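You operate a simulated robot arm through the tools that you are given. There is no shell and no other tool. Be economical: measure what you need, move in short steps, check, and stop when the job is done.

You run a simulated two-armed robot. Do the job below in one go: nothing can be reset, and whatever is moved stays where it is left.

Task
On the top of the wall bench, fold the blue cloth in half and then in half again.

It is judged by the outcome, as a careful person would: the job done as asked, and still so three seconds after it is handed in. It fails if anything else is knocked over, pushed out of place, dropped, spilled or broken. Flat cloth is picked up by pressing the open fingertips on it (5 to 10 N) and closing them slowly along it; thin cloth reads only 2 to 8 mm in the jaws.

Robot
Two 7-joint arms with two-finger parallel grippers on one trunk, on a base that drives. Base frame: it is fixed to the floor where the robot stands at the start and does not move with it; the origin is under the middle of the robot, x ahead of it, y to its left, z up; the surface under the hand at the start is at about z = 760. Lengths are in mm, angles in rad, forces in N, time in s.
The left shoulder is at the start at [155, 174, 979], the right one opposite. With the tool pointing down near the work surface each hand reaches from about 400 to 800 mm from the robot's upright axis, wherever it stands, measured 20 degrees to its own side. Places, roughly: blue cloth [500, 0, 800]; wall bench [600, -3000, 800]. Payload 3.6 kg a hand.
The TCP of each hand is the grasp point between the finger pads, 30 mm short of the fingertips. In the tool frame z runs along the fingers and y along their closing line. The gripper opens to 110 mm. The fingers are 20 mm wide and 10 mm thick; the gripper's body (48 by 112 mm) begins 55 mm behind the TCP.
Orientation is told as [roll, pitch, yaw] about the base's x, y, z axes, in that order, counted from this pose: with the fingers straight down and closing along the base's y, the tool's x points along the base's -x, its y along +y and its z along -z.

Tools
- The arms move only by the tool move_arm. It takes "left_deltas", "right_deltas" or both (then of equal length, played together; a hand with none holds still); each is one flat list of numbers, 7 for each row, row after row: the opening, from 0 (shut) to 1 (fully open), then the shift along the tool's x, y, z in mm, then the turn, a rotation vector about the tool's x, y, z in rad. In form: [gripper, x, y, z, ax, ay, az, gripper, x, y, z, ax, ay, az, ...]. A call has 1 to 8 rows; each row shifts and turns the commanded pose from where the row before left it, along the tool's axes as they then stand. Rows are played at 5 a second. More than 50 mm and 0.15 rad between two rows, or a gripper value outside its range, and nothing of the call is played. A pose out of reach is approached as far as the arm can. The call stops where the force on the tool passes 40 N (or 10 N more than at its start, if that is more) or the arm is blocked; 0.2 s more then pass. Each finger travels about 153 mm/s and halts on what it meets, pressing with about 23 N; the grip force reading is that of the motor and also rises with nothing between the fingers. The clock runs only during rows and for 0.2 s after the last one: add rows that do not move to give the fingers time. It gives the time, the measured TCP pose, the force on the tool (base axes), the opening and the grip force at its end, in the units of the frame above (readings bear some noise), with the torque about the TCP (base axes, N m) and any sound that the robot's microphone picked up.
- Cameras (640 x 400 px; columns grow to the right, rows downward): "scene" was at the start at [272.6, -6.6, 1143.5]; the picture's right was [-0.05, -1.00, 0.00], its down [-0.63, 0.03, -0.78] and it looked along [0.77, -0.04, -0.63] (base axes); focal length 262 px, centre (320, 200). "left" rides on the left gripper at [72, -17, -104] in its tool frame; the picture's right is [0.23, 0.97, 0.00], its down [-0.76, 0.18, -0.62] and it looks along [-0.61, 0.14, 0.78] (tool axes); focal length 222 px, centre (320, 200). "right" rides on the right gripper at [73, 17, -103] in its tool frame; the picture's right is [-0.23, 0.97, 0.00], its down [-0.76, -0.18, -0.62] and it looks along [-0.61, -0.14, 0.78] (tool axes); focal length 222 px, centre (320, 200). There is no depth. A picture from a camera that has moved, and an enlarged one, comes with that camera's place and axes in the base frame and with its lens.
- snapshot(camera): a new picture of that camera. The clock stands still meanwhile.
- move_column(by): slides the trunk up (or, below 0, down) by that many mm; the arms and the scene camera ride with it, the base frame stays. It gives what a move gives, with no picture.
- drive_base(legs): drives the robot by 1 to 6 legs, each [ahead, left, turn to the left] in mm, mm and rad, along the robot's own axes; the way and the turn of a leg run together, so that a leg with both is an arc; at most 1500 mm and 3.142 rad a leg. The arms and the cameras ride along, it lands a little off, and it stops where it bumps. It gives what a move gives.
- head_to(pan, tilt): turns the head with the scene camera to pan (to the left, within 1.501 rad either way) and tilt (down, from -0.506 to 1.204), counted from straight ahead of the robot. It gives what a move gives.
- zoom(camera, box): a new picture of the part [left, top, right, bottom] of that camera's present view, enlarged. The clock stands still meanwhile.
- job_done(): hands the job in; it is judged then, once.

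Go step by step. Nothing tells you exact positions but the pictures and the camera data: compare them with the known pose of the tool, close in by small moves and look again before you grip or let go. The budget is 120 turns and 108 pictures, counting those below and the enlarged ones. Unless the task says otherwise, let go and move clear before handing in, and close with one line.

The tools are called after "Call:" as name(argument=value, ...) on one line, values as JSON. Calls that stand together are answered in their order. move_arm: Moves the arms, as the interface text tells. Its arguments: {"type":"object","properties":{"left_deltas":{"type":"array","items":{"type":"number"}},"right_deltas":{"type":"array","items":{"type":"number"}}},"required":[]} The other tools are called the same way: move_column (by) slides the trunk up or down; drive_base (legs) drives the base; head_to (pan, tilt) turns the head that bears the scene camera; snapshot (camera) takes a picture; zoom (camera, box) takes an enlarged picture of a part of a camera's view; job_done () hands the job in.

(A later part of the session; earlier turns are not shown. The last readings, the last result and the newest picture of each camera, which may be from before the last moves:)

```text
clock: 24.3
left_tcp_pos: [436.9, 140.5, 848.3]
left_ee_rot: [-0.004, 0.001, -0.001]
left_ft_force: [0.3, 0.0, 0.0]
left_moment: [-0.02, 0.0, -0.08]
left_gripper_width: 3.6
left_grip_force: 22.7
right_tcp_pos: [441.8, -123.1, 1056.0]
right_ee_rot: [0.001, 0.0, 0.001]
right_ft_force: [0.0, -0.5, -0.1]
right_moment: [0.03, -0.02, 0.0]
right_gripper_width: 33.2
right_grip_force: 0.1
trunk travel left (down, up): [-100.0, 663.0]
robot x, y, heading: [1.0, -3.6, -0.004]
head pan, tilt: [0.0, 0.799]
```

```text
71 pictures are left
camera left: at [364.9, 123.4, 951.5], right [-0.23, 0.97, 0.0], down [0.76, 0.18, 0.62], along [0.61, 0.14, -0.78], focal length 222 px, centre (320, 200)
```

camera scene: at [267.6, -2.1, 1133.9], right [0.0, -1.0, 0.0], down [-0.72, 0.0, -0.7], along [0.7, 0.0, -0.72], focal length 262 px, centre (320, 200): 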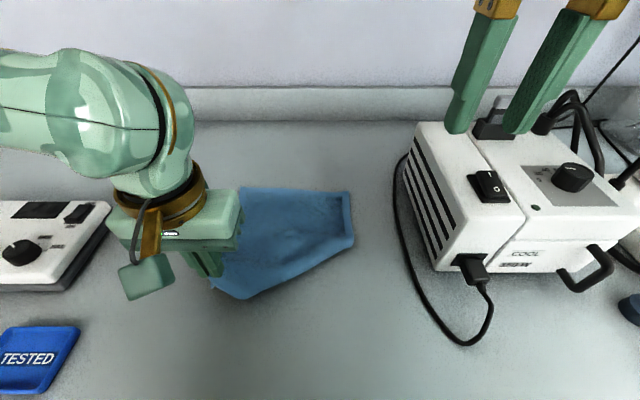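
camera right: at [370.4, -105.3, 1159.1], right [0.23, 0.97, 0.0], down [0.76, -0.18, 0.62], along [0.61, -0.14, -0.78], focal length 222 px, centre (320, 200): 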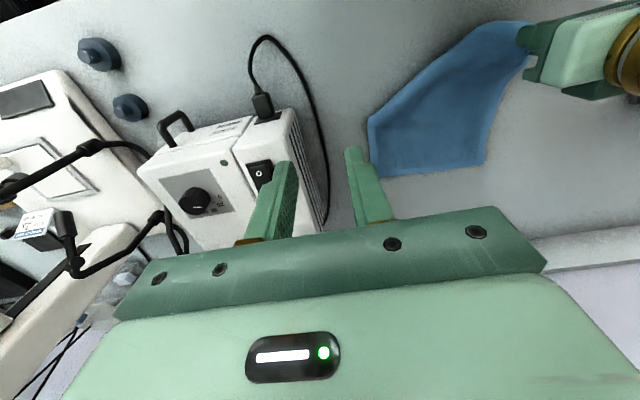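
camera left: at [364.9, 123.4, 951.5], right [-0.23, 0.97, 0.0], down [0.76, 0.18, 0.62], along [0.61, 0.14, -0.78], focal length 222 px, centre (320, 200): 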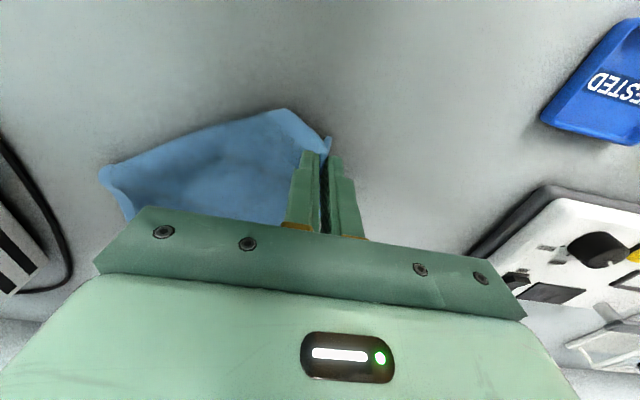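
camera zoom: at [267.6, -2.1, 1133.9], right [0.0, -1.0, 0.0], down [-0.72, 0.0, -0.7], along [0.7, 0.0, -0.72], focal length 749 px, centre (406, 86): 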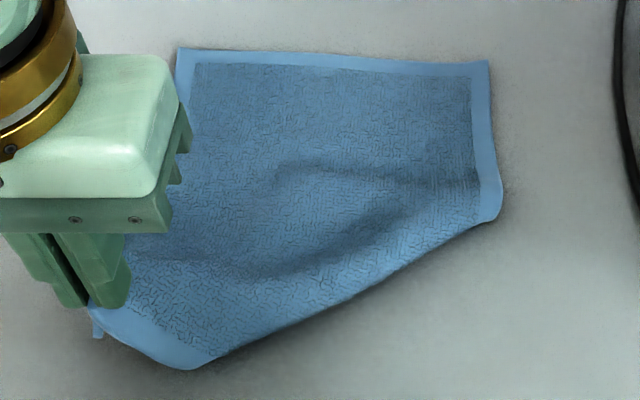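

The near-right corner is tucked under; the fold meets the right edge at about (523, −56). I pinch the right edge there with the right hand so I can lift it and let the tuck drop open.

Call:
move_arm(right_deltas=[0.3, -16, 30, 30, 0, 0, 0, 0.3, -16, 20, 40, 0, 0, 0, 0.3, -16, 20, 42, 0, 0, 0, 0.3, -16, 20, 42, 0, 0, 0, 0.3, -16, 2, 45, 0, 0, 0, 0.3, -18, 0, 42, 0, 0, 0, 0.3, 0, 0, 0, 0, 0, 0])

Call:
snapshot(camera="right")

```text
clock: 25.9
left_tcp_pos: [437.4, 139.6, 849.7]
left_ee_rot: [-0.003, 0.0, -0.002]
left_ft_force: [-0.1, 0.4, -0.2]
left_moment: [-0.01, -0.01, -0.09]
left_gripper_width: 3.8
left_grip_force: 23.0
right_tcp_pos: [540.2, -30.8, 815.0]
right_ee_rot: [0.001, 0.0, 0.001]
right_ft_force: [-0.3, -0.2, 0.1]
right_moment: [0.01, -0.01, -0.01]
right_gripper_width: 32.8
right_grip_force: 0.0
trunk travel left (down, up): [-100.0, 663.0]
robot x, y, heading: [-2.5, 3.8, 0.001]
head pan, tilt: [0.0, 0.799]
```

```text
70 pictures are left
camera right: at [468.7, -14.2, 916.7], right [0.23, 0.97, 0.0], down [0.76, -0.18, 0.62], along [0.61, -0.14, -0.78], focal length 222 px, centre (320, 200)
```

right: 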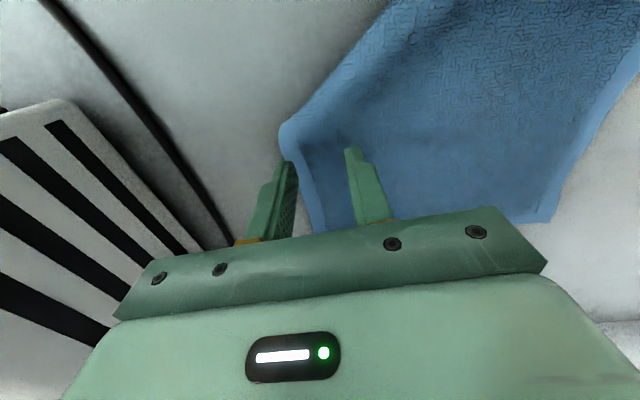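

Call:
move_arm(right_deltas=[0.3, 2, 9, 8, 0, 0, 0, 0.3, 0, 0, 6, 0, 0, 0, 0.3, 0, 0, 4, 0, 0, 0, 0.3, 0, 0, 2.5, 0, 0, 0, 0.3, 0, 0, 0, 0, 0, 0])

```text
clock: 27.1
left_tcp_pos: [437.9, 139.8, 849.3]
left_ee_rot: [-0.003, 0.0, -0.001]
left_ft_force: [-0.2, 0.0, -0.4]
left_moment: [0.0, 0.01, -0.06]
left_gripper_width: 3.7
left_grip_force: 23.1
right_tcp_pos: [539.0, -24.8, 795.6]
right_ee_rot: [0.001, -0.001, 0.0]
right_ft_force: [1.4, -0.2, 3.1]
right_moment: [0.06, 0.04, -0.03]
right_gripper_width: 33.2
right_grip_force: 0.1
trunk travel left (down, up): [-100.0, 663.0]
robot x, y, heading: [-0.0, -1.5, 0.001]
head pan, tilt: [0.0, 0.799]
```

Light contact (3 N). I press slightly more and close slowly.

Call:
move_arm(right_deltas=[0.3, 0, 0, 1, 0, 0, 0, 0.25, 0, 0, 0, 0, 0, 0, 0.2, 0, 0, 0, 0, 0, 0, 0.15, 0, 0, 0, 0, 0, 0, 0.1, 0, 0, 0, 0, 0, 0, 0.05, 0, 0, 0, 0, 0, 0, 0, 0, 0, 0, 0, 0, 0, 0, 0, 0, 0, 0, 0, 0])

Call:
snapshot(camera="right")

```text
clock: 28.9
left_tcp_pos: [436.7, 141.0, 849.8]
left_ee_rot: [-0.003, -0.002, -0.002]
left_ft_force: [0.3, 0.1, -0.4]
left_moment: [-0.01, -0.02, -0.08]
left_gripper_width: 3.6
left_grip_force: 23.2
right_tcp_pos: [536.9, -23.9, 794.0]
right_ee_rot: [0.001, -0.001, 0.0]
right_ft_force: [-0.2, 0.2, 10.7]
right_moment: [0.04, 0.0, -0.01]
right_gripper_width: 6.7
right_grip_force: 22.9
trunk travel left (down, up): [-100.0, 663.0]
robot x, y, heading: [1.3, 0.6, -0.001]
head pan, tilt: [0.0, 0.799]
```

```text
69 pictures are left
camera right: at [465.7, -7.8, 895.9], right [0.23, 0.97, 0.0], down [0.76, -0.18, 0.62], along [0.61, -0.14, -0.78], focal length 222 px, centre (320, 200)
```

right: 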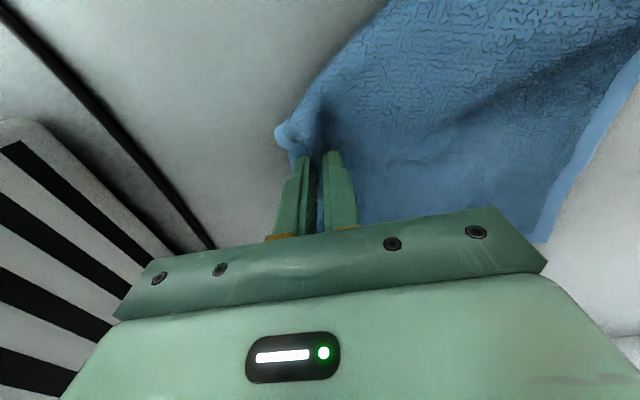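

Gripped. I lift both hands together so the tucked corner can fall free.

Call:
move_arm(left_deltas=[0, 0, 0, -15, 0, 0, 0, 0, 0, 0, -25, 0, 0, 0, 0, 0, 0, -30, 0, 0, 0, 0, 0, 0, -30, 0, 0, 0, 0, 0, 0, -20, 0, 0, 0, 0, 0, 0, 0, 0, 0, 0], right_deltas=[0, 0, 0, -15, 0, 0, 0, 0, 5, 0, -30, 0, 0, 0, 0, 5, 0, -40, 0, 0, 0, 0, 5, 0, -40, 0, 0, 0, 0, 5, 0, -35, 0, 0, 0, 0, 0, 0, 0, 0, 0, 0])

Call:
snapshot(camera="scene")

Call:
snapshot(camera="left")

Call:
snapshot(camera="right")

```text
clock: 30.3
left_tcp_pos: [436.4, 140.0, 969.6]
left_ee_rot: [-0.002, 0.001, -0.003]
left_ft_force: [-0.1, 0.6, -0.3]
left_moment: [0.03, 0.0, -0.06]
left_gripper_width: 3.7
left_grip_force: 23.4
right_tcp_pos: [517.6, -24.3, 954.9]
right_ee_rot: [0.0, 0.003, -0.001]
right_ft_force: [0.7, 0.7, 0.3]
right_moment: [0.04, 0.01, 0.0]
right_gripper_width: 6.0
right_grip_force: 22.6
trunk travel left (down, up): [-100.0, 663.0]
robot x, y, heading: [-0.0, -3.5, 0.002]
head pan, tilt: [0.0, 0.799]
```

```text
68 pictures are left
camera scene: at [268.3, -2.0, 1133.6], right [0.0, -1.0, 0.0], down [-0.72, 0.0, -0.7], along [0.7, 0.0, -0.72], focal length 262 px, centre (320, 200)
```

scene: 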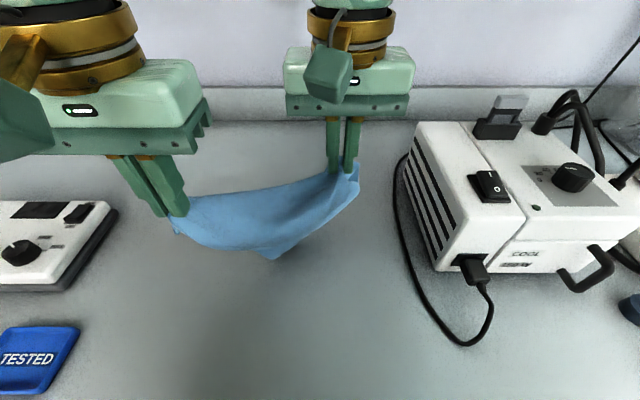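

```text
67 pictures are left
camera left: at [363.6, 124.4, 1072.6], right [-0.23, 0.97, 0.0], down [0.76, 0.18, 0.62], along [0.61, 0.14, -0.78], focal length 222 px, centre (320, 200)
```

left: 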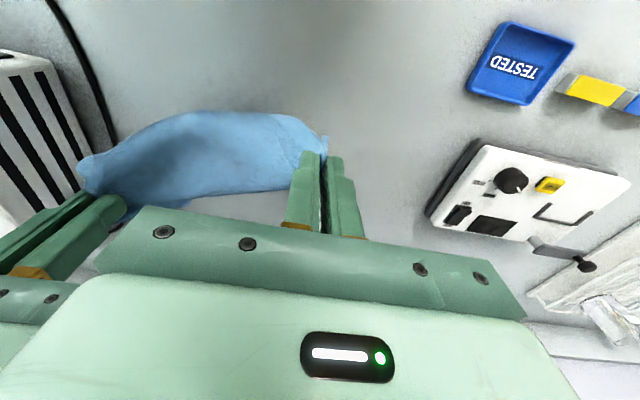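

```text
66 pictures are left
camera right: at [445.2, -7.0, 1058.0], right [0.23, 0.97, 0.0], down [0.76, -0.18, 0.62], along [0.61, -0.14, -0.78], focal length 222 px, centre (320, 200)
```

right: 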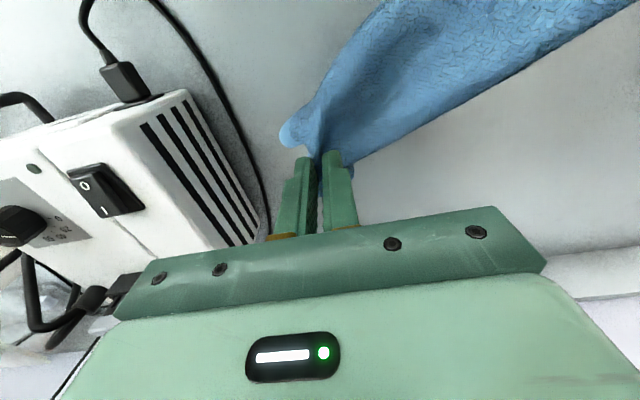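

The tucked corner now dangles on my side between the hands. I lower straight first, then with the right hand moving away, so that corner is laid out towards me.

Call:
move_arm(left_deltas=[0, 0, 5, 20, 0, 0, 0, 0, 0, 5, 20, 0, 0, 0, 0, 0, 0, 20, 0, 0, 0, 0, 0, 0, 20, 0, 0, 0, 0, 0, 0, 20, 0, 0, 0, 0, 0, 0, 10, 0, 0, 0, 0, 0, 0, 5, 0, 0, 0, 0, 0, 0, 0, 0, 0, 0], right_deltas=[0, 10, -10, 25, 0, 0, 0, 0, 10, -10, 25, 0, 0, 0, 0, -5, -5, 20, 0, 0, 0, 0, -20, -5, 20, 0, 0, 0, 0, -25, 0, 20, 0, 0, 0, 0, -25, 0, 15, 0, 0, 0, 0, -20, 0, 10, 0, 0, 0, 0, 0, 0, 0, 0, 0, 0])

Call:
snapshot(camera="scene")

Call:
snapshot(camera="left")

```text
clock: 32.1
left_tcp_pos: [437.8, 150.4, 854.8]
left_ee_rot: [-0.003, -0.001, -0.003]
left_ft_force: [12.0, -15.9, -3.3]
left_moment: [-0.5, -0.32, -0.12]
left_gripper_width: 3.8
left_grip_force: 22.8
right_tcp_pos: [593.3, -54.8, 818.3]
right_ee_rot: [-0.001, 0.004, 0.002]
right_ft_force: [-12.0, 16.8, 3.7]
right_moment: [0.56, 0.37, -0.02]
right_gripper_width: 7.7
right_grip_force: 23.2
trunk travel left (down, up): [-100.0, 663.0]
robot x, y, heading: [3.1, 2.1, 0.004]
head pan, tilt: [0.0, 0.799]
```

```text
65 pictures are left
camera scene: at [267.7, -2.0, 1133.9], right [0.0, -1.0, 0.0], down [-0.72, 0.0, -0.7], along [0.7, 0.0, -0.72], focal length 262 px, centre (320, 200)
```

scene: 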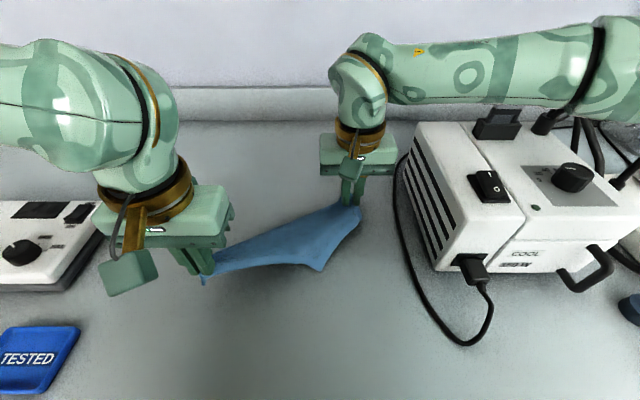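

```text
64 pictures are left
camera left: at [365.6, 134.3, 956.1], right [-0.23, 0.97, 0.0], down [0.76, 0.18, 0.62], along [0.61, 0.14, -0.78], focal length 222 px, centre (320, 200)
```

left: 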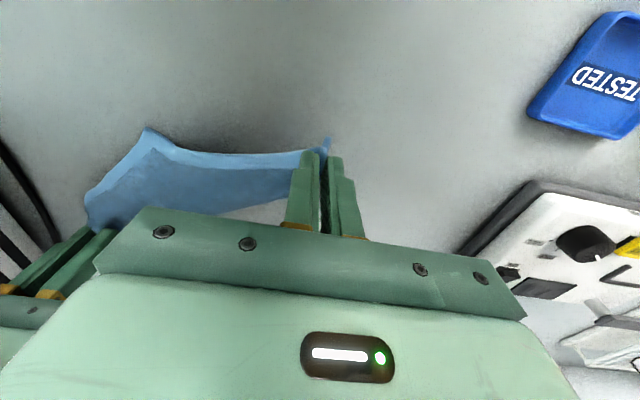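

The near-right corner is now laid out towards me at about (467, 3). I slacken the cloth and lower both hands to the table, then let go with the right.

Call:
move_arm(left_deltas=[0, -6, -6, 15, 0, 0, 0, 0, -6, -6, 15, 0, 0, 0, 0, 0, 0, 15, 0, 0, 0, 0, 0, 0, 0, 0, 0, 0], right_deltas=[0, 5, 5, 5, 0, 0, 0, 0, 5, 5, 5, 0, 0, 0, 0, 0, 0, 5, 0, 0, 0, 0, 0, 0, 0, 0, 0, 0])

Call:
move_arm(right_deltas=[0.1, 0, 0, 0, 0, 0, 0, 0.25, 0, 0, 0, 0, 0, 0, 0.35, 0, 0, 0, 0, 0, 0, 0.35, 0, 0, -15, 0, 0, 0, 0.35, 0, 0, -30, 0, 0, 0, 0.35, 20, 0, -30, 0, 0, 0, 0.35, 20, 0, -30, 0, 0, 0])

Call:
snapshot(camera="scene")

Call:
snapshot(camera="right")

```text
clock: 33.1
left_tcp_pos: [449.3, 138.4, 810.5]
left_ee_rot: [-0.001, -0.001, -0.004]
left_ft_force: [0.1, -2.0, 0.2]
left_moment: [-0.03, -0.03, -0.02]
left_gripper_width: 3.8
left_grip_force: 23.1
right_tcp_pos: [582.2, -45.1, 801.1]
right_ee_rot: [0.001, -0.002, 0.0]
right_ft_force: [0.9, -0.8, 8.0]
right_moment: [0.09, 0.05, -0.03]
right_gripper_width: 5.5
right_grip_force: 22.6
trunk travel left (down, up): [-100.0, 663.0]
robot x, y, heading: [2.1, 3.7, 0.0]
head pan, tilt: [0.0, 0.799]
```

```text
clock: 34.7
left_tcp_pos: [448.8, 138.7, 809.3]
left_ee_rot: [-0.003, 0.0, -0.003]
left_ft_force: [1.2, -0.1, -0.4]
left_moment: [-0.04, 0.02, -0.06]
left_gripper_width: 3.7
left_grip_force: 22.8
right_tcp_pos: [541.4, -43.0, 906.8]
right_ee_rot: [0.001, 0.002, -0.001]
right_ft_force: [-0.6, -0.8, 0.5]
right_moment: [-0.02, -0.02, 0.01]
right_gripper_width: 38.5
right_grip_force: 0.0
trunk travel left (down, up): [-100.0, 663.0]
robot x, y, heading: [-1.1, -2.1, 0.003]
head pan, tilt: [0.0, 0.799]
```

```text
63 pictures are left
camera scene: at [267.4, -2.0, 1134.0], right [0.0, -1.0, 0.0], down [-0.72, 0.0, -0.7], along [0.7, 0.0, -0.72], focal length 262 px, centre (320, 200)
```

scene: 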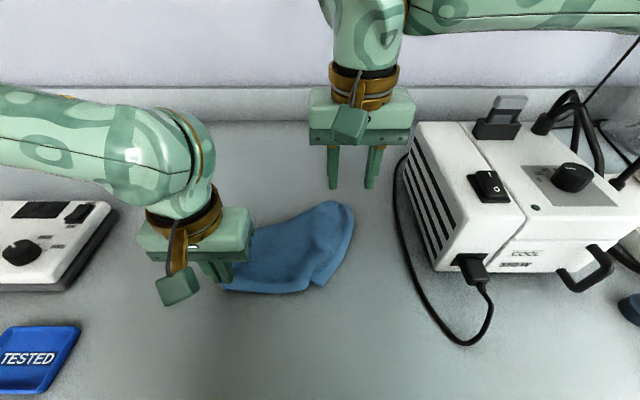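

```text
62 pictures are left
camera right: at [468.7, -26.0, 1009.9], right [0.23, 0.97, 0.0], down [0.76, -0.18, 0.62], along [0.61, -0.14, -0.78], focal length 222 px, centre (320, 200)
```

right: 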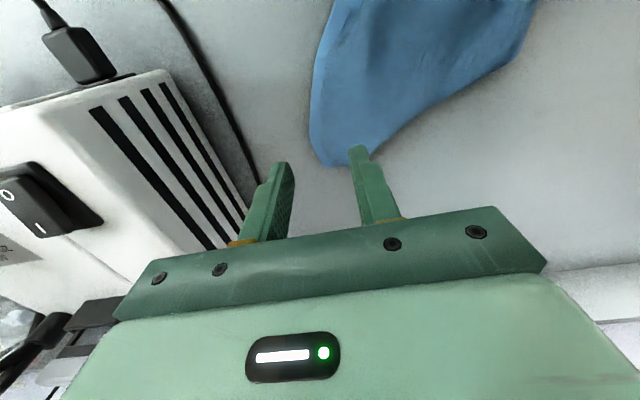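

Call:
zoom(camera="scene", box=[200, 180, 380, 310])

Call:
zoom(camera="left", box=[0, 50, 400, 250])

```text
3.08 times, centred on (290, 245) of scene
camera zoom: at [267.4, -2.0, 1134.0], right [0.0, -1.0, 0.0], down [-0.72, 0.0, -0.7], along [0.7, 0.0, -0.72], focal length 806 px, centre (412, 62)
```

zoom: 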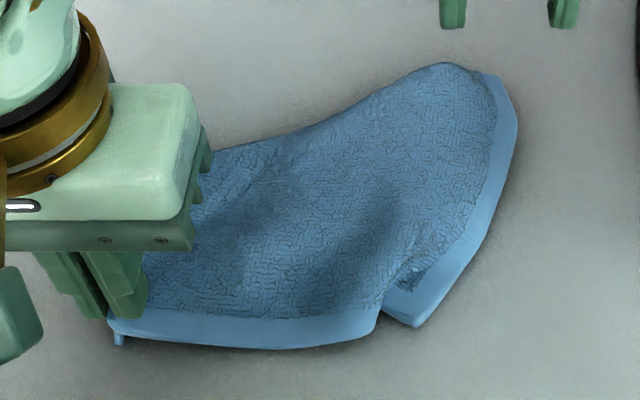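

```text
1.60 times, centred on (200, 150) of left
camera zoom: at [376.9, 122.1, 911.5], right [-0.23, 0.97, 0.0], down [0.76, 0.18, 0.62], along [0.61, 0.14, -0.78], focal length 355 px, centre (512, 280)
```

zoom: 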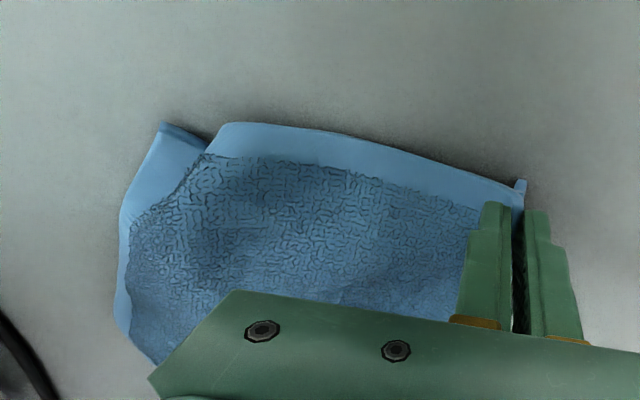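

The near-right corner is visible at about (450, −5). I draw the left hand outward to spread the near edge and make room for the right hand.

Call:
move_arm(left_deltas=[0, 0, 8, 4, 0, 0, 0, 0, 0, 8, 4, 0, 0, 0, 0, 0, 8, 2, 0, 0, 0, 0, 0, 8, 0, 0, 0, 0, 0, 0, 8, 0, 0, 0, 0, 0, 0, 0, 0, 0, 0, 0], right_deltas=[0.35, 15, 13, 0, 0, 0, 0, 0.35, 15, 13, 10, 0, 0, 0, 0.35, 15, 13, 10, 0, 0, 0, 0.35, 15, 13, 10, 0, 0, 0, 0.35, 15, 5, 10, 0, 0, 0, 0.35, 5, 0, 10, 0, 0, 0])

Call:
snapshot(camera="right")

Call:
snapshot(camera="left")

```text
clock: 36.1
left_tcp_pos: [449.8, 176.5, 799.5]
left_ee_rot: [-0.001, -0.001, -0.001]
left_ft_force: [-1.9, 0.1, 1.8]
left_moment: [-0.06, -0.01, -0.01]
left_gripper_width: 3.6
left_grip_force: 22.8
right_tcp_pos: [462.7, 12.0, 857.4]
right_ee_rot: [0.0, 0.0, 0.001]
right_ft_force: [-0.1, -0.3, 0.8]
right_moment: [-0.01, -0.05, 0.01]
right_gripper_width: 38.5
right_grip_force: 0.0
trunk travel left (down, up): [-100.0, 663.0]
robot x, y, heading: [-4.7, -1.3, -0.001]
head pan, tilt: [0.0, 0.799]
```

```text
59 pictures are left
camera right: at [390.6, 29.4, 959.7], right [0.23, 0.97, 0.0], down [0.76, -0.18, 0.62], along [0.61, -0.14, -0.78], focal length 222 px, centre (320, 200)
```

right: 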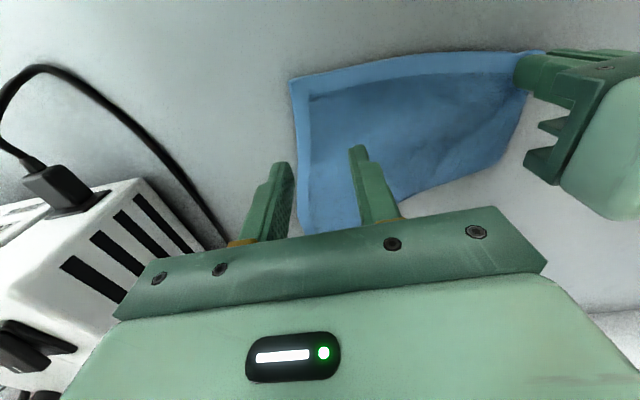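

```text
58 pictures are left
camera left: at [378.3, 160.5, 901.5], right [-0.23, 0.97, 0.0], down [0.76, 0.18, 0.62], along [0.61, 0.14, -0.78], focal length 222 px, centre (320, 200)
```

left: 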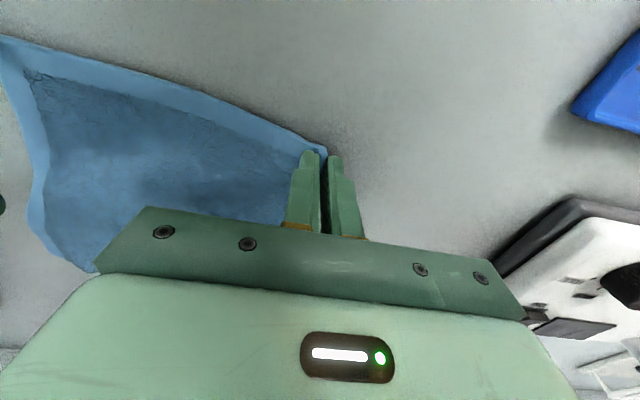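

The near edge is now straight, with its right corner at about (421, 0). I bring the right hand onto that corner.

Call:
move_arm(right_deltas=[0.3, 17, 9, 10, 0, 0, 0, 0.3, 16, 9, 15, 0, 0, 0, 0.3, 0, 0, 20, 0, 0, 0, 0.3, 0, 0, 7, 0, 0, 0, 0.3, 0, 0, 0, 0, 0, 0])

Call:
snapshot(camera="right")

```text
clock: 37.3
left_tcp_pos: [450.7, 176.9, 798.0]
left_ee_rot: [-0.002, 0.0, -0.001]
left_ft_force: [0.6, -0.3, 2.2]
left_moment: [-0.03, -0.03, -0.01]
left_gripper_width: 3.9
left_grip_force: 23.3
right_tcp_pos: [427.3, 29.6, 804.9]
right_ee_rot: [0.0, 0.0, 0.001]
right_ft_force: [-0.7, 0.1, 0.6]
right_moment: [-0.01, -0.02, 0.03]
right_gripper_width: 33.2
right_grip_force: 0.0
trunk travel left (down, up): [-100.0, 663.0]
robot x, y, heading: [2.1, -2.5, 0.0]
head pan, tilt: [0.0, 0.799]
```

```text
57 pictures are left
camera right: at [356.6, 47.0, 907.3], right [0.23, 0.97, 0.0], down [0.76, -0.18, 0.62], along [0.61, -0.14, -0.78], focal length 222 px, centre (320, 200)
```

right: 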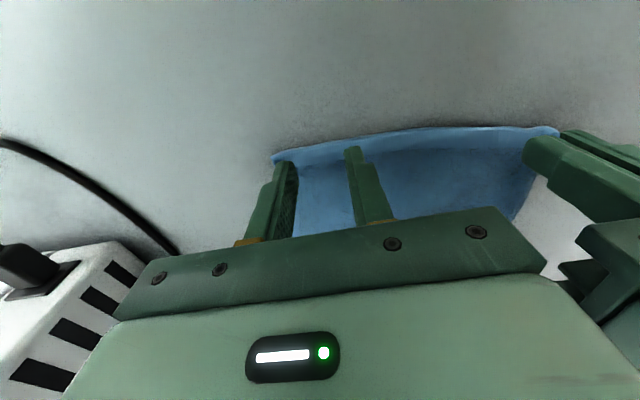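

Call:
move_arm(right_deltas=[0.3, -4, 0, 5, 0, 0, 0, 0.3, 0, 0, 4, 0, 0, 0, 0.3, 0, 0, 2.5, 0, 0, 0, 0.25, 0, 0, 0, 0, 0, 0, 0.2, 0, 0, 0, 0, 0, 0, 0.15, 0, 0, 0, 0, 0, 0])

Call:
move_arm(right_deltas=[0.1, 0, 0, 0, 0, 0, 0, 0.05, 0, 0, 0, 0, 0, 0, 0, 0, 0, 0, 0, 0, 0, 0, 0, 0, 0, 0, 0, 0, 0, 0, 0, 0, 0, 0, 0])

Call:
snapshot(camera="right")

```text
clock: 38.7
left_tcp_pos: [451.9, 176.9, 799.8]
left_ee_rot: [-0.001, 0.0, -0.002]
left_ft_force: [-0.5, -0.5, 1.7]
left_moment: [-0.05, -0.05, -0.05]
left_gripper_width: 3.8
left_grip_force: 22.2
right_tcp_pos: [431.7, 30.1, 793.8]
right_ee_rot: [0.003, 0.0, 0.001]
right_ft_force: [1.1, 1.4, 6.5]
right_moment: [0.02, 0.03, 0.02]
right_gripper_width: 16.3
right_grip_force: 0.1
trunk travel left (down, up): [-100.0, 663.0]
robot x, y, heading: [0.2, -2.9, 0.001]
head pan, tilt: [0.0, 0.799]
```

```text
clock: 39.9
left_tcp_pos: [450.2, 176.3, 800.3]
left_ee_rot: [-0.003, -0.002, -0.002]
left_ft_force: [-1.1, -7.5, 1.2]
left_moment: [-0.23, 0.02, 0.02]
left_gripper_width: 3.8
left_grip_force: 22.9
right_tcp_pos: [431.6, 30.7, 793.6]
right_ee_rot: [-0.001, 0.0, 0.0]
right_ft_force: [0.2, 7.7, 7.3]
right_moment: [0.2, -0.03, 0.03]
right_gripper_width: 3.8
right_grip_force: 22.9
trunk travel left (down, up): [-100.0, 663.0]
robot x, y, heading: [0.8, 0.7, 0.003]
head pan, tilt: [0.0, 0.799]
```

```text
56 pictures are left
camera right: at [359.8, 47.9, 896.1], right [0.23, 0.97, 0.0], down [0.76, -0.18, 0.62], along [0.61, -0.14, -0.78], focal length 222 px, centre (320, 200)
```

right: 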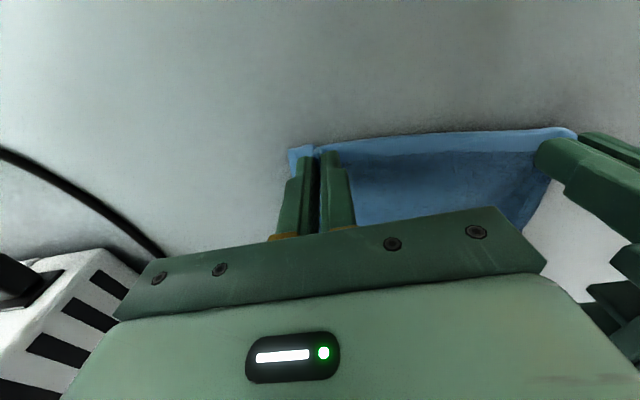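

Both near corners are held. I lift the cloth to hang freely; then I can lay its lower half away from me and bring the held edge back, which suits how the fingers hold it.

Call:
move_arm(left_deltas=[0, 2, -2, -15, 0, 0, 0, 0, 2, -6, -35, 0, 0, 0, 0, 2, -7, -40, 0, 0, 0, 0, 2, -8, -40, 0, 0, 0, 0, 2, -8, -45, 0, 0, 0, 0, 0, -8, -45, 0, 0, 0, 0, 0, -6, -35, 0, 0, 0, 0, 0, 0, 0, 0, 0, 0], right_deltas=[0, -2, 1, -20, 0, 0, 0, 0, -2, -3, -36, 0, 0, 0, 0, -2, -7, -40, 0, 0, 0, 0, -2, -8, -40, 0, 0, 0, 0, -1, -8, -45, 0, 0, 0, 0, 0, -8, -45, 0, 0, 0, 0, 0, -6, -35, 0, 0, 0, 0, 0, 0, 0, 0, 0, 0])

Call:
snapshot(camera="scene")

Call:
snapshot(camera="left")

```text
clock: 41.7
left_tcp_pos: [450.0, 137.8, 991.9]
left_ee_rot: [-0.007, -0.001, 0.0]
left_ft_force: [-0.6, -29.4, 14.1]
left_moment: [-1.1, 0.09, 0.14]
left_gripper_width: 4.3
left_grip_force: 23.1
left hand out of reach, approached as far as the arm can: row 6, 7
right_tcp_pos: [443.8, -7.5, 1056.0]
right_ee_rot: [0.0, 0.003, 0.003]
right_ft_force: [-0.2, 28.8, -13.7]
right_moment: [0.9, 0.01, 0.06]
right_gripper_width: 5.5
right_grip_force: 23.6
trunk travel left (down, up): [-100.0, 663.0]
robot x, y, heading: [-0.4, 3.3, -0.004]
head pan, tilt: [0.0, 0.799]
```

```text
55 pictures are left
camera scene: at [268.1, -1.8, 1133.6], right [0.0, -1.0, 0.0], down [-0.72, 0.0, -0.7], along [0.7, 0.0, -0.72], focal length 262 px, centre (320, 200)
```

scene: 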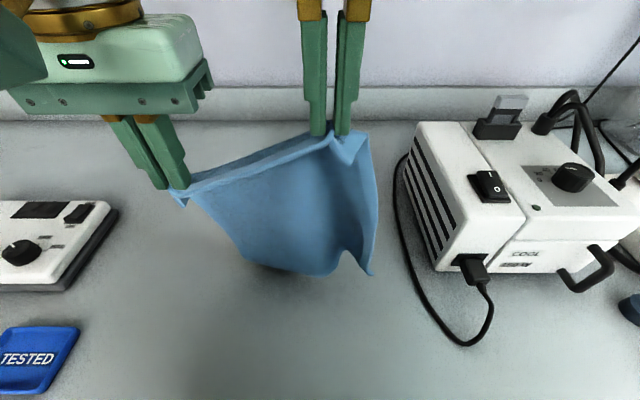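

```text
54 pictures are left
camera left: at [377.7, 121.4, 1094.7], right [-0.23, 0.97, -0.01], down [0.76, 0.18, 0.62], along [0.61, 0.14, -0.78], focal length 222 px, centre (320, 200)
```

left: 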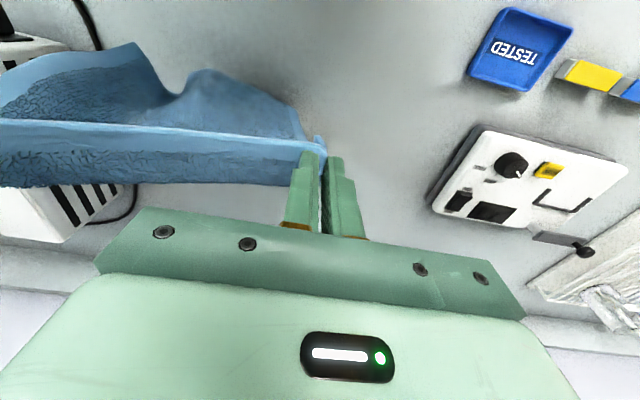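

The left arm runs out of upward travel, so I level the right hand with it and raise the trunk instead.

Call:
move_arm(right_deltas=[0, 0, 1, 22, 0, 0, 0, 0, 0, 1, 22, 0, 0, 0, 0, 0, 0, 20, 0, 0, 0, 0, 0, 0, 0, 0, 0, 0])

Call:
move_column(by=60)

Call:
snapshot(camera="scene")

```text
clock: 42.7
left_tcp_pos: [450.6, 138.0, 991.3]
left_ee_rot: [-0.003, -0.001, -0.002]
left_ft_force: [0.6, -6.2, -0.4]
left_moment: [-0.21, -0.02, 0.03]
left_gripper_width: 3.7
left_grip_force: 23.1
right_tcp_pos: [442.0, -7.0, 990.9]
right_ee_rot: [0.0, 0.0, -0.001]
right_ft_force: [1.3, 6.0, 0.2]
right_moment: [0.17, 0.0, 0.02]
right_gripper_width: 3.8
right_grip_force: 22.6
trunk travel left (down, up): [-100.0, 663.0]
robot x, y, heading: [-0.3, -1.3, 0.004]
head pan, tilt: [0.0, 0.799]
```

```text
clock: 43.7
left_tcp_pos: [453.5, 137.9, 1050.2]
left_ee_rot: [-0.001, 0.0, -0.001]
left_ft_force: [1.1, -3.4, -0.6]
left_moment: [-0.14, 0.0, -0.02]
left_gripper_width: 3.9
left_grip_force: 23.7
right_tcp_pos: [443.2, -5.7, 1050.2]
right_ee_rot: [-0.001, 0.0, -0.001]
right_ft_force: [0.6, 4.0, 0.1]
right_moment: [0.11, 0.04, -0.04]
right_gripper_width: 3.5
right_grip_force: 23.2
trunk travel left (down, up): [-160.0, 603.0]
robot x, y, heading: [-3.0, 2.8, 0.007]
head pan, tilt: [0.0, 0.799]
```

```text
53 pictures are left
camera scene: at [232.6, -2.0, 1197.4], right [0.0, -1.0, 0.0], down [-0.72, 0.0, -0.7], along [0.7, 0.0, -0.72], focal length 262 px, centre (320, 200)
```

scene: 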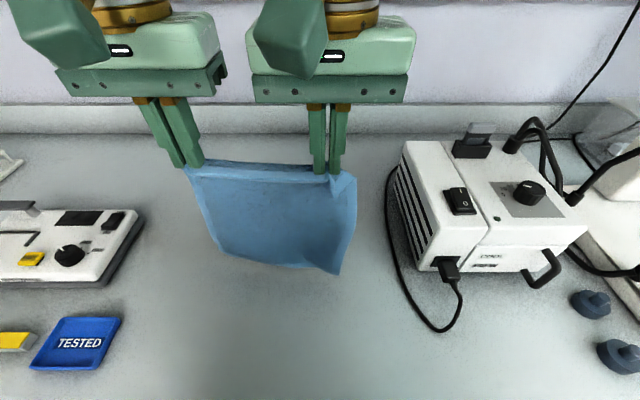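

The cloth hangs flat with its lower edge just at the table near x = 460. I equalise the hands and lay the lower half down, moving away from me.

Call:
move_arm(left_deltas=[0, -10, 0, 25, 0, 0, 0, 0, -20, 0, 20, 0, 0, 0, 0, -20, 0, 20, 0, 0, 0, 0, -20, 0, 20, 0, 0, 0, 0, -20, 0, 20, 0, 0, 0, 0, -20, 0, 20, 0, 0, 0, 0, -18, 0, 22, 0, 0, 0, 0, 0, 0, 0, 0, 0, 0], right_deltas=[0, -18, 0, 25, 0, 0, 0, 0, -20, 0, 20, 0, 0, 0, 0, -20, 0, 20, 0, 0, 0, 0, -20, 0, 20, 0, 0, 0, 0, -20, 0, 20, 0, 0, 0, 0, -20, 0, 20, 0, 0, 0, 0, -18, 0, 22, 0, 0, 0, 0, 0, 0, 0, 0, 0, 0])

Call:
snapshot(camera="scene")

Call:
snapshot(camera="left")

```text
clock: 45.5
left_tcp_pos: [582.4, 137.6, 904.5]
left_ee_rot: [-0.004, 0.0, -0.003]
left_ft_force: [-0.6, -2.7, 0.4]
left_moment: [-0.02, 0.02, -0.05]
left_gripper_width: 3.7
left_grip_force: 23.1
right_tcp_pos: [576.8, -4.0, 903.9]
right_ee_rot: [0.0, 0.0, 0.001]
right_ft_force: [-0.3, 1.4, -0.1]
right_moment: [0.06, 0.01, -0.01]
right_gripper_width: 3.7
right_grip_force: 23.2
trunk travel left (down, up): [-160.0, 603.0]
robot x, y, heading: [2.2, -1.1, -0.003]
head pan, tilt: [0.0, 0.799]
```

```text
52 pictures are left
camera scene: at [231.0, -2.1, 1198.0], right [0.0, -1.0, 0.0], down [-0.72, 0.0, -0.7], along [0.7, 0.0, -0.72], focal length 262 px, centre (320, 200)
```

scene: 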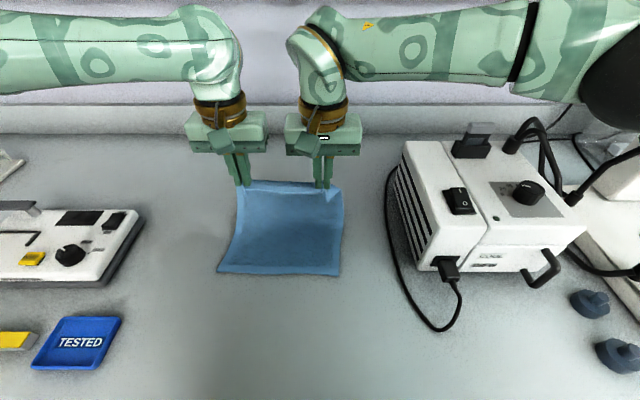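

```text
51 pictures are left
camera left: at [510.0, 121.6, 1007.2], right [-0.23, 0.97, 0.0], down [0.76, 0.18, 0.62], along [0.61, 0.14, -0.78], focal length 222 px, centre (320, 200)
```

left: 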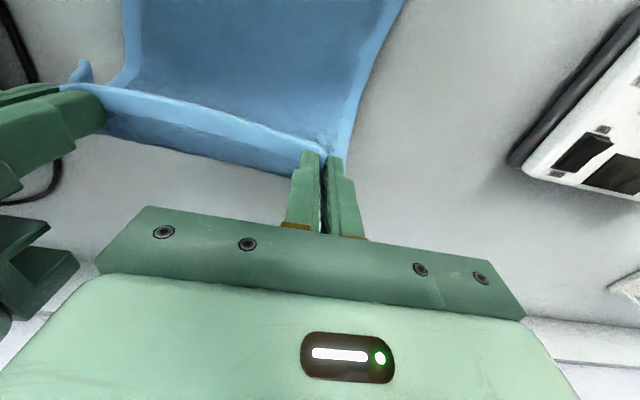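

The lower half lies flat, its edge at x≈468 and y −35..184. Now I bring the held edge back over it and down, leaving the fold on the far side.

Call:
move_arm(left_deltas=[0, 20, 3, 0, 0, 0, 0, 0, 25, 3, 15, 0, 0, 0, 0, 25, 3, 25, 0, 0, 0, 0, 20, 2, 32, 0, 0, 0, 0, 8, 0, 20, 0, 0, 0, 0, 0, 0, 0, 0, 0, 0], right_deltas=[0, 20, 1, 0, 0, 0, 0, 0, 25, 1, 15, 0, 0, 0, 0, 25, 0, 25, 0, 0, 0, 0, 20, 0, 32, 0, 0, 0, 0, 8, 0, 20, 0, 0, 0, 0, 0, 0, 0, 0, 0, 0])

Call:
snapshot(camera="left")

Call:
snapshot(camera="right")

Call:
snapshot(camera="scene")

```text
clock: 46.9
left_tcp_pos: [483.6, 148.5, 810.3]
left_ee_rot: [-0.005, 0.0, -0.001]
left_ft_force: [0.1, -17.9, -0.9]
left_moment: [-0.55, -0.01, 0.03]
left_gripper_width: 3.9
left_grip_force: 22.9
right_tcp_pos: [478.1, -4.1, 809.4]
right_ee_rot: [0.002, 0.0, -0.001]
right_ft_force: [-1.4, 17.7, 0.4]
right_moment: [0.56, -0.01, 0.08]
right_gripper_width: 4.4
right_grip_force: 22.9
trunk travel left (down, up): [-160.0, 603.0]
robot x, y, heading: [-1.7, 0.4, 0.003]
head pan, tilt: [0.0, 0.799]
```

```text
50 pictures are left
camera left: at [410.2, 131.9, 913.3], right [-0.23, 0.97, 0.0], down [0.76, 0.18, 0.62], along [0.61, 0.14, -0.78], focal length 222 px, centre (320, 200)
```

left: 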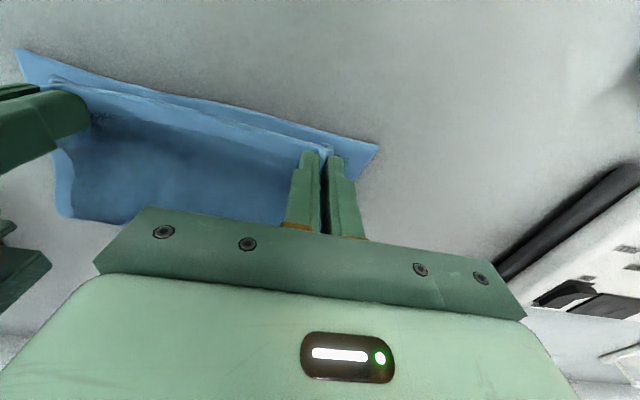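

```text
49 pictures are left
camera right: at [407.1, 13.0, 912.4], right [0.23, 0.97, 0.0], down [0.76, -0.18, 0.62], along [0.61, -0.14, -0.78], focal length 222 px, centre (320, 200)
```

right: 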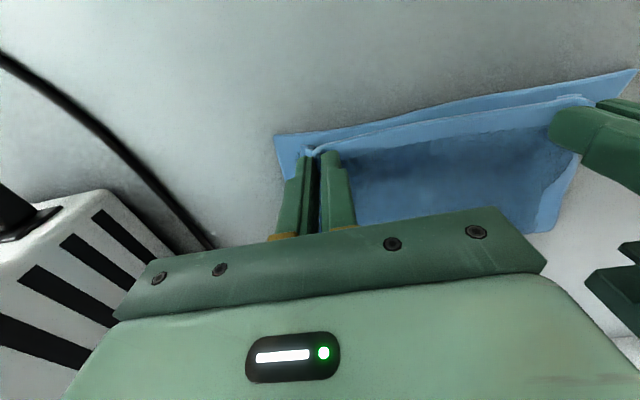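

```text
48 pictures are left
camera scene: at [231.5, -2.0, 1197.9], right [0.0, -1.0, 0.0], down [-0.72, 0.0, -0.7], along [0.7, 0.0, -0.72], focal length 262 px, centre (320, 200)
```

scene: 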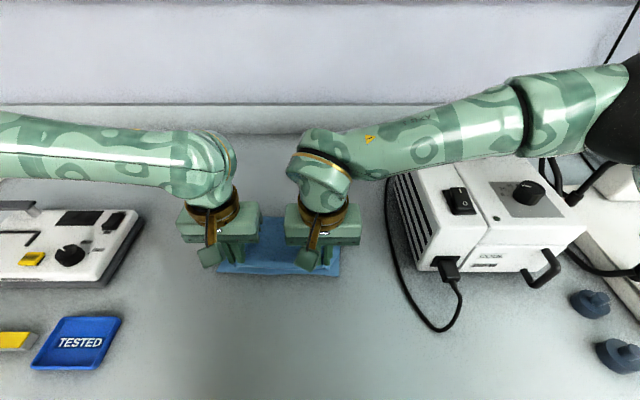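

Nearly there: the bottom edge is at x≈466 and the held edge about 8 mm short of it. I ease the tension, come back a little more and lower.

Call:
move_arm(left_deltas=[0, 3, 0, 3, 0, 0, 0, 0, 3, 0, 4, 0, 0, 0, 0, 1, 0, 4, 0, 0, 0, 0, 0, 0, 0, 0, 0, 0], right_deltas=[0, 3, 4, 3, 0, 0, 0, 0, 3, 2, 4, 0, 0, 0, 0, 2, 0, 4, 0, 0, 0, 0, 0, 0, 0, 0, 0, 0])

Call:
zoom(camera="left", box=[0, 30, 400, 250])

Call:
zoom(camera="right", box=[240, 30, 640, 250])

```text
clock: 47.9
left_tcp_pos: [476.0, 150.0, 801.0]
left_ee_rot: [-0.001, -0.003, -0.001]
left_ft_force: [0.7, -8.5, 1.2]
left_moment: [-0.27, -0.03, 0.03]
left_gripper_width: 3.8
left_grip_force: 22.5
right_tcp_pos: [471.9, 1.2, 801.8]
right_ee_rot: [-0.001, 0.001, 0.001]
right_ft_force: [0.9, 8.7, 0.6]
right_moment: [0.31, -0.01, 0.03]
right_gripper_width: 3.8
right_grip_force: 22.6
trunk travel left (down, up): [-160.0, 603.0]
robot x, y, heading: [-2.0, 1.8, 0.006]
head pan, tilt: [0.0, 0.799]
```

```text
1.60 times, centred on (200, 140) of left
camera zoom: at [403.4, 132.5, 903.2], right [-0.23, 0.97, 0.0], down [0.76, 0.18, 0.62], along [0.61, 0.14, -0.78], focal length 355 px, centre (512, 296)
```

zoom: 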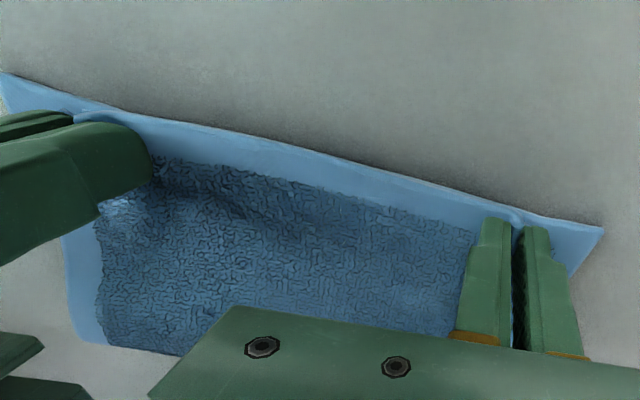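

```text
1.60 times, centred on (440, 140) of right
camera zoom: at [399.5, 18.5, 904.0], right [0.23, 0.97, 0.0], down [0.76, -0.18, 0.62], along [0.61, -0.14, -0.78], focal length 355 px, centre (128, 296)
```

zoom: 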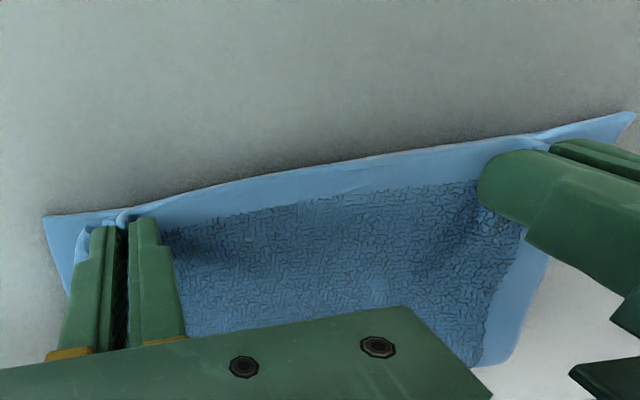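

The edges line up very well. I lower a touch more, open slowly so the pinched cloth spreads out, and lift clear.

Call:
move_arm(left_deltas=[0, 0, 0, 3, 0, 0, 0, 0.06, 0, 0, 0, 0, 0, 0, 0.12, 0, 0, 0, 0, 0, 0, 0.18, 0, 0, 0, 0, 0, 0, 0.24, 0, 0, 0, 0, 0, 0, 0.3, 0, 0, 0, 0, 0, 0, 0.3, 0, 0, -5, 0, 0, 0, 0.3, 0, 0, -30, 0, 0, 0], right_deltas=[0, 0, 0, 3, 0, 0, 0, 0.06, 0, 0, 0, 0, 0, 0, 0.12, 0, 0, 0, 0, 0, 0, 0.18, 0, 0, 0, 0, 0, 0, 0.24, 0, 0, 0, 0, 0, 0, 0.3, 0, 0, 0, 0, 0, 0, 0.3, 0, 0, -5, 0, 0, 0, 0.3, 0, 0, -30, 0, 0, 0])

Call:
move_arm(left_deltas=[0.3, 0, 10, -30, 0, 0, 0, 0.3, 0, 20, -30, 0, 0, 0, 0.3, 0, 30, -20, 0, 0, 0, 0.3, 0, 30, 0, 0, 0, 0], right_deltas=[0.3, 0, -10, -30, 0, 0, 0, 0.3, 0, -20, -30, 0, 0, 0, 0.3, 0, -30, -20, 0, 0, 0, 0.3, 0, -30, 0, 0, 0, 0])

Call:
zoom(camera="scene", box=[160, 160, 400, 310])

Call:
snapshot(camera="left")

Call:
snapshot(camera="right")

```text
clock: 49.7
left_tcp_pos: [472.3, 151.0, 833.9]
left_ee_rot: [-0.001, 0.0, -0.002]
left_ft_force: [0.2, 0.6, 0.2]
left_moment: [0.03, 0.02, 0.01]
left_gripper_width: 33.1
left_grip_force: 0.1
right_tcp_pos: [472.2, 0.3, 833.6]
right_ee_rot: [0.0, 0.0, -0.001]
right_ft_force: [-0.1, 0.6, 0.1]
right_moment: [-0.04, -0.01, 0.02]
right_gripper_width: 32.8
right_grip_force: 0.0
trunk travel left (down, up): [-160.0, 603.0]
robot x, y, heading: [1.6, 2.6, -0.0]
head pan, tilt: [0.0, 0.799]
```

```text
clock: 50.7
left_tcp_pos: [477.8, 240.3, 912.2]
left_ee_rot: [-0.002, 0.0, -0.002]
left_ft_force: [-0.3, 0.3, 1.7]
left_moment: [0.0, -0.01, -0.02]
left_gripper_width: 32.9
left_grip_force: 0.1
right_tcp_pos: [476.1, -86.4, 912.5]
right_ee_rot: [0.0, 0.002, 0.0]
right_ft_force: [-0.5, 0.5, -0.8]
right_moment: [-0.03, 0.02, -0.01]
right_gripper_width: 33.0
right_grip_force: 0.0
trunk travel left (down, up): [-160.0, 603.0]
robot x, y, heading: [1.5, 2.1, 0.004]
head pan, tilt: [0.0, 0.799]
```

```text
2.67 times, centred on (280, 235) of scene
camera zoom: at [231.7, -2.1, 1197.7], right [0.0, -1.0, 0.0], down [-0.72, 0.0, -0.7], along [0.7, 0.0, -0.72], focal length 699 px, centre (427, 107)
```

zoom: 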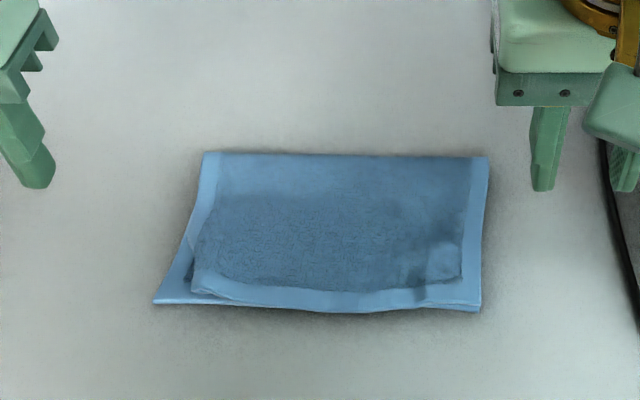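

```text
44 pictures are left
camera left: at [404.8, 223.2, 1014.9], right [-0.23, 0.97, 0.0], down [0.76, 0.18, 0.62], along [0.61, 0.14, -0.78], focal length 222 px, centre (320, 200)
```

left: 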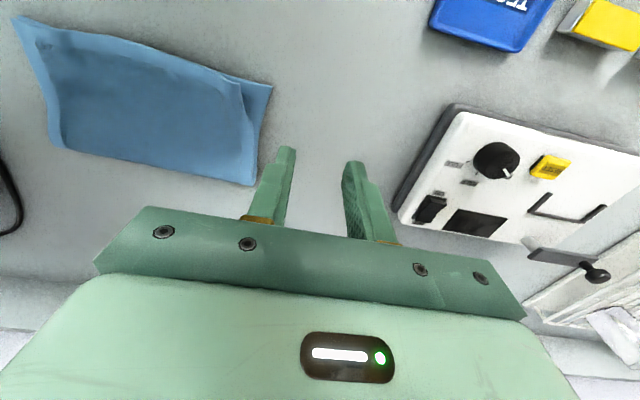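

```text
43 pictures are left
camera right: at [403.6, -69.6, 1015.1], right [0.23, 0.97, 0.0], down [0.76, -0.18, 0.62], along [0.61, -0.14, -0.78], focal length 222 px, centre (320, 200)
```

right: 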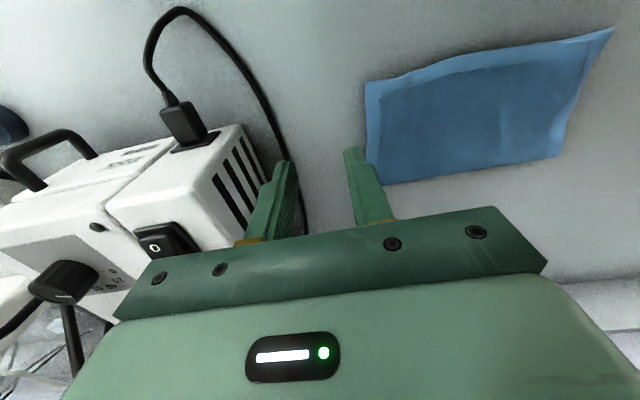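

A neat half fold, except the top-left near corner sits about 25 mm inward. I try to smooth it outward with the closed left fingertips.

Call:
move_arm(left_deltas=[0, -2, -25, 30, 0, 0, 0, 0, -2, -25, 30, 0, 0, 0, 0, -2, -22, 30, 0, 0, 0, 0, 0, -20, 15, 0, 0, 0, 0, 0, 0, 6, 0, 0, 0, 0, 0, 0, 4, 0, 0, 0, 0, 0, 0, 0, 0, 0, 0])

```text
clock: 52.3
left_tcp_pos: [481.7, 146.0, 799.9]
left_ee_rot: [-0.003, -0.002, -0.001]
left_ft_force: [0.2, 1.7, 4.9]
left_moment: [0.01, 0.02, 0.01]
left_gripper_width: 0.0
left_grip_force: 22.9
right_tcp_pos: [475.4, -85.9, 912.7]
right_ee_rot: [0.0, -0.001, -0.001]
right_ft_force: [-0.2, -0.2, 0.5]
right_moment: [0.02, 0.02, 0.02]
right_gripper_width: 33.0
right_grip_force: 0.2
trunk travel left (down, up): [-160.0, 603.0]
robot x, y, heading: [-0.7, 2.7, -0.004]
head pan, tilt: [0.0, 0.799]
```

Call:
move_arm(left_deltas=[0, 1, 5, 0, 0, 0, 0, 0, 1, 5, 0, 0, 0, 0, 0, 1, 6, 0, 0, 0, 0, 0, 1, 6, 0, 0, 0, 0, 0, 0, 4, 0, 0, 0, 0, 0, 0, 0, -20, 0, 0, 0, 0, 0, 10, -40, 0, 0, 0, 0, 0, 30, -30, 0, 0, 0])

Call:
zoom(camera="scene", box=[160, 160, 400, 310])

```text
clock: 54.1
left_tcp_pos: [476.3, 213.3, 888.8]
left_ee_rot: [-0.001, -0.001, -0.002]
left_ft_force: [0.3, 0.7, 0.6]
left_moment: [0.0, 0.0, 0.01]
left_gripper_width: 0.0
left_grip_force: 23.2
right_tcp_pos: [476.5, -86.6, 912.4]
right_ee_rot: [-0.001, 0.001, -0.001]
right_ft_force: [0.4, 0.1, 0.4]
right_moment: [-0.04, -0.01, 0.0]
right_gripper_width: 32.9
right_grip_force: 0.0
trunk travel left (down, up): [-160.0, 603.0]
robot x, y, heading: [0.4, 1.9, 0.007]
head pan, tilt: [0.0, 0.799]
```

```text
2.67 times, centred on (280, 235) of scene
camera zoom: at [231.2, -1.5, 1197.9], right [0.0, -1.0, 0.0], down [-0.72, 0.0, -0.7], along [0.7, 0.0, -0.72], focal length 699 px, centre (427, 107)
```

zoom: 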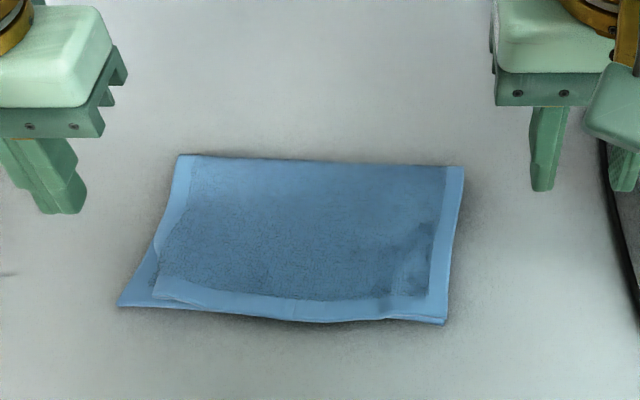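

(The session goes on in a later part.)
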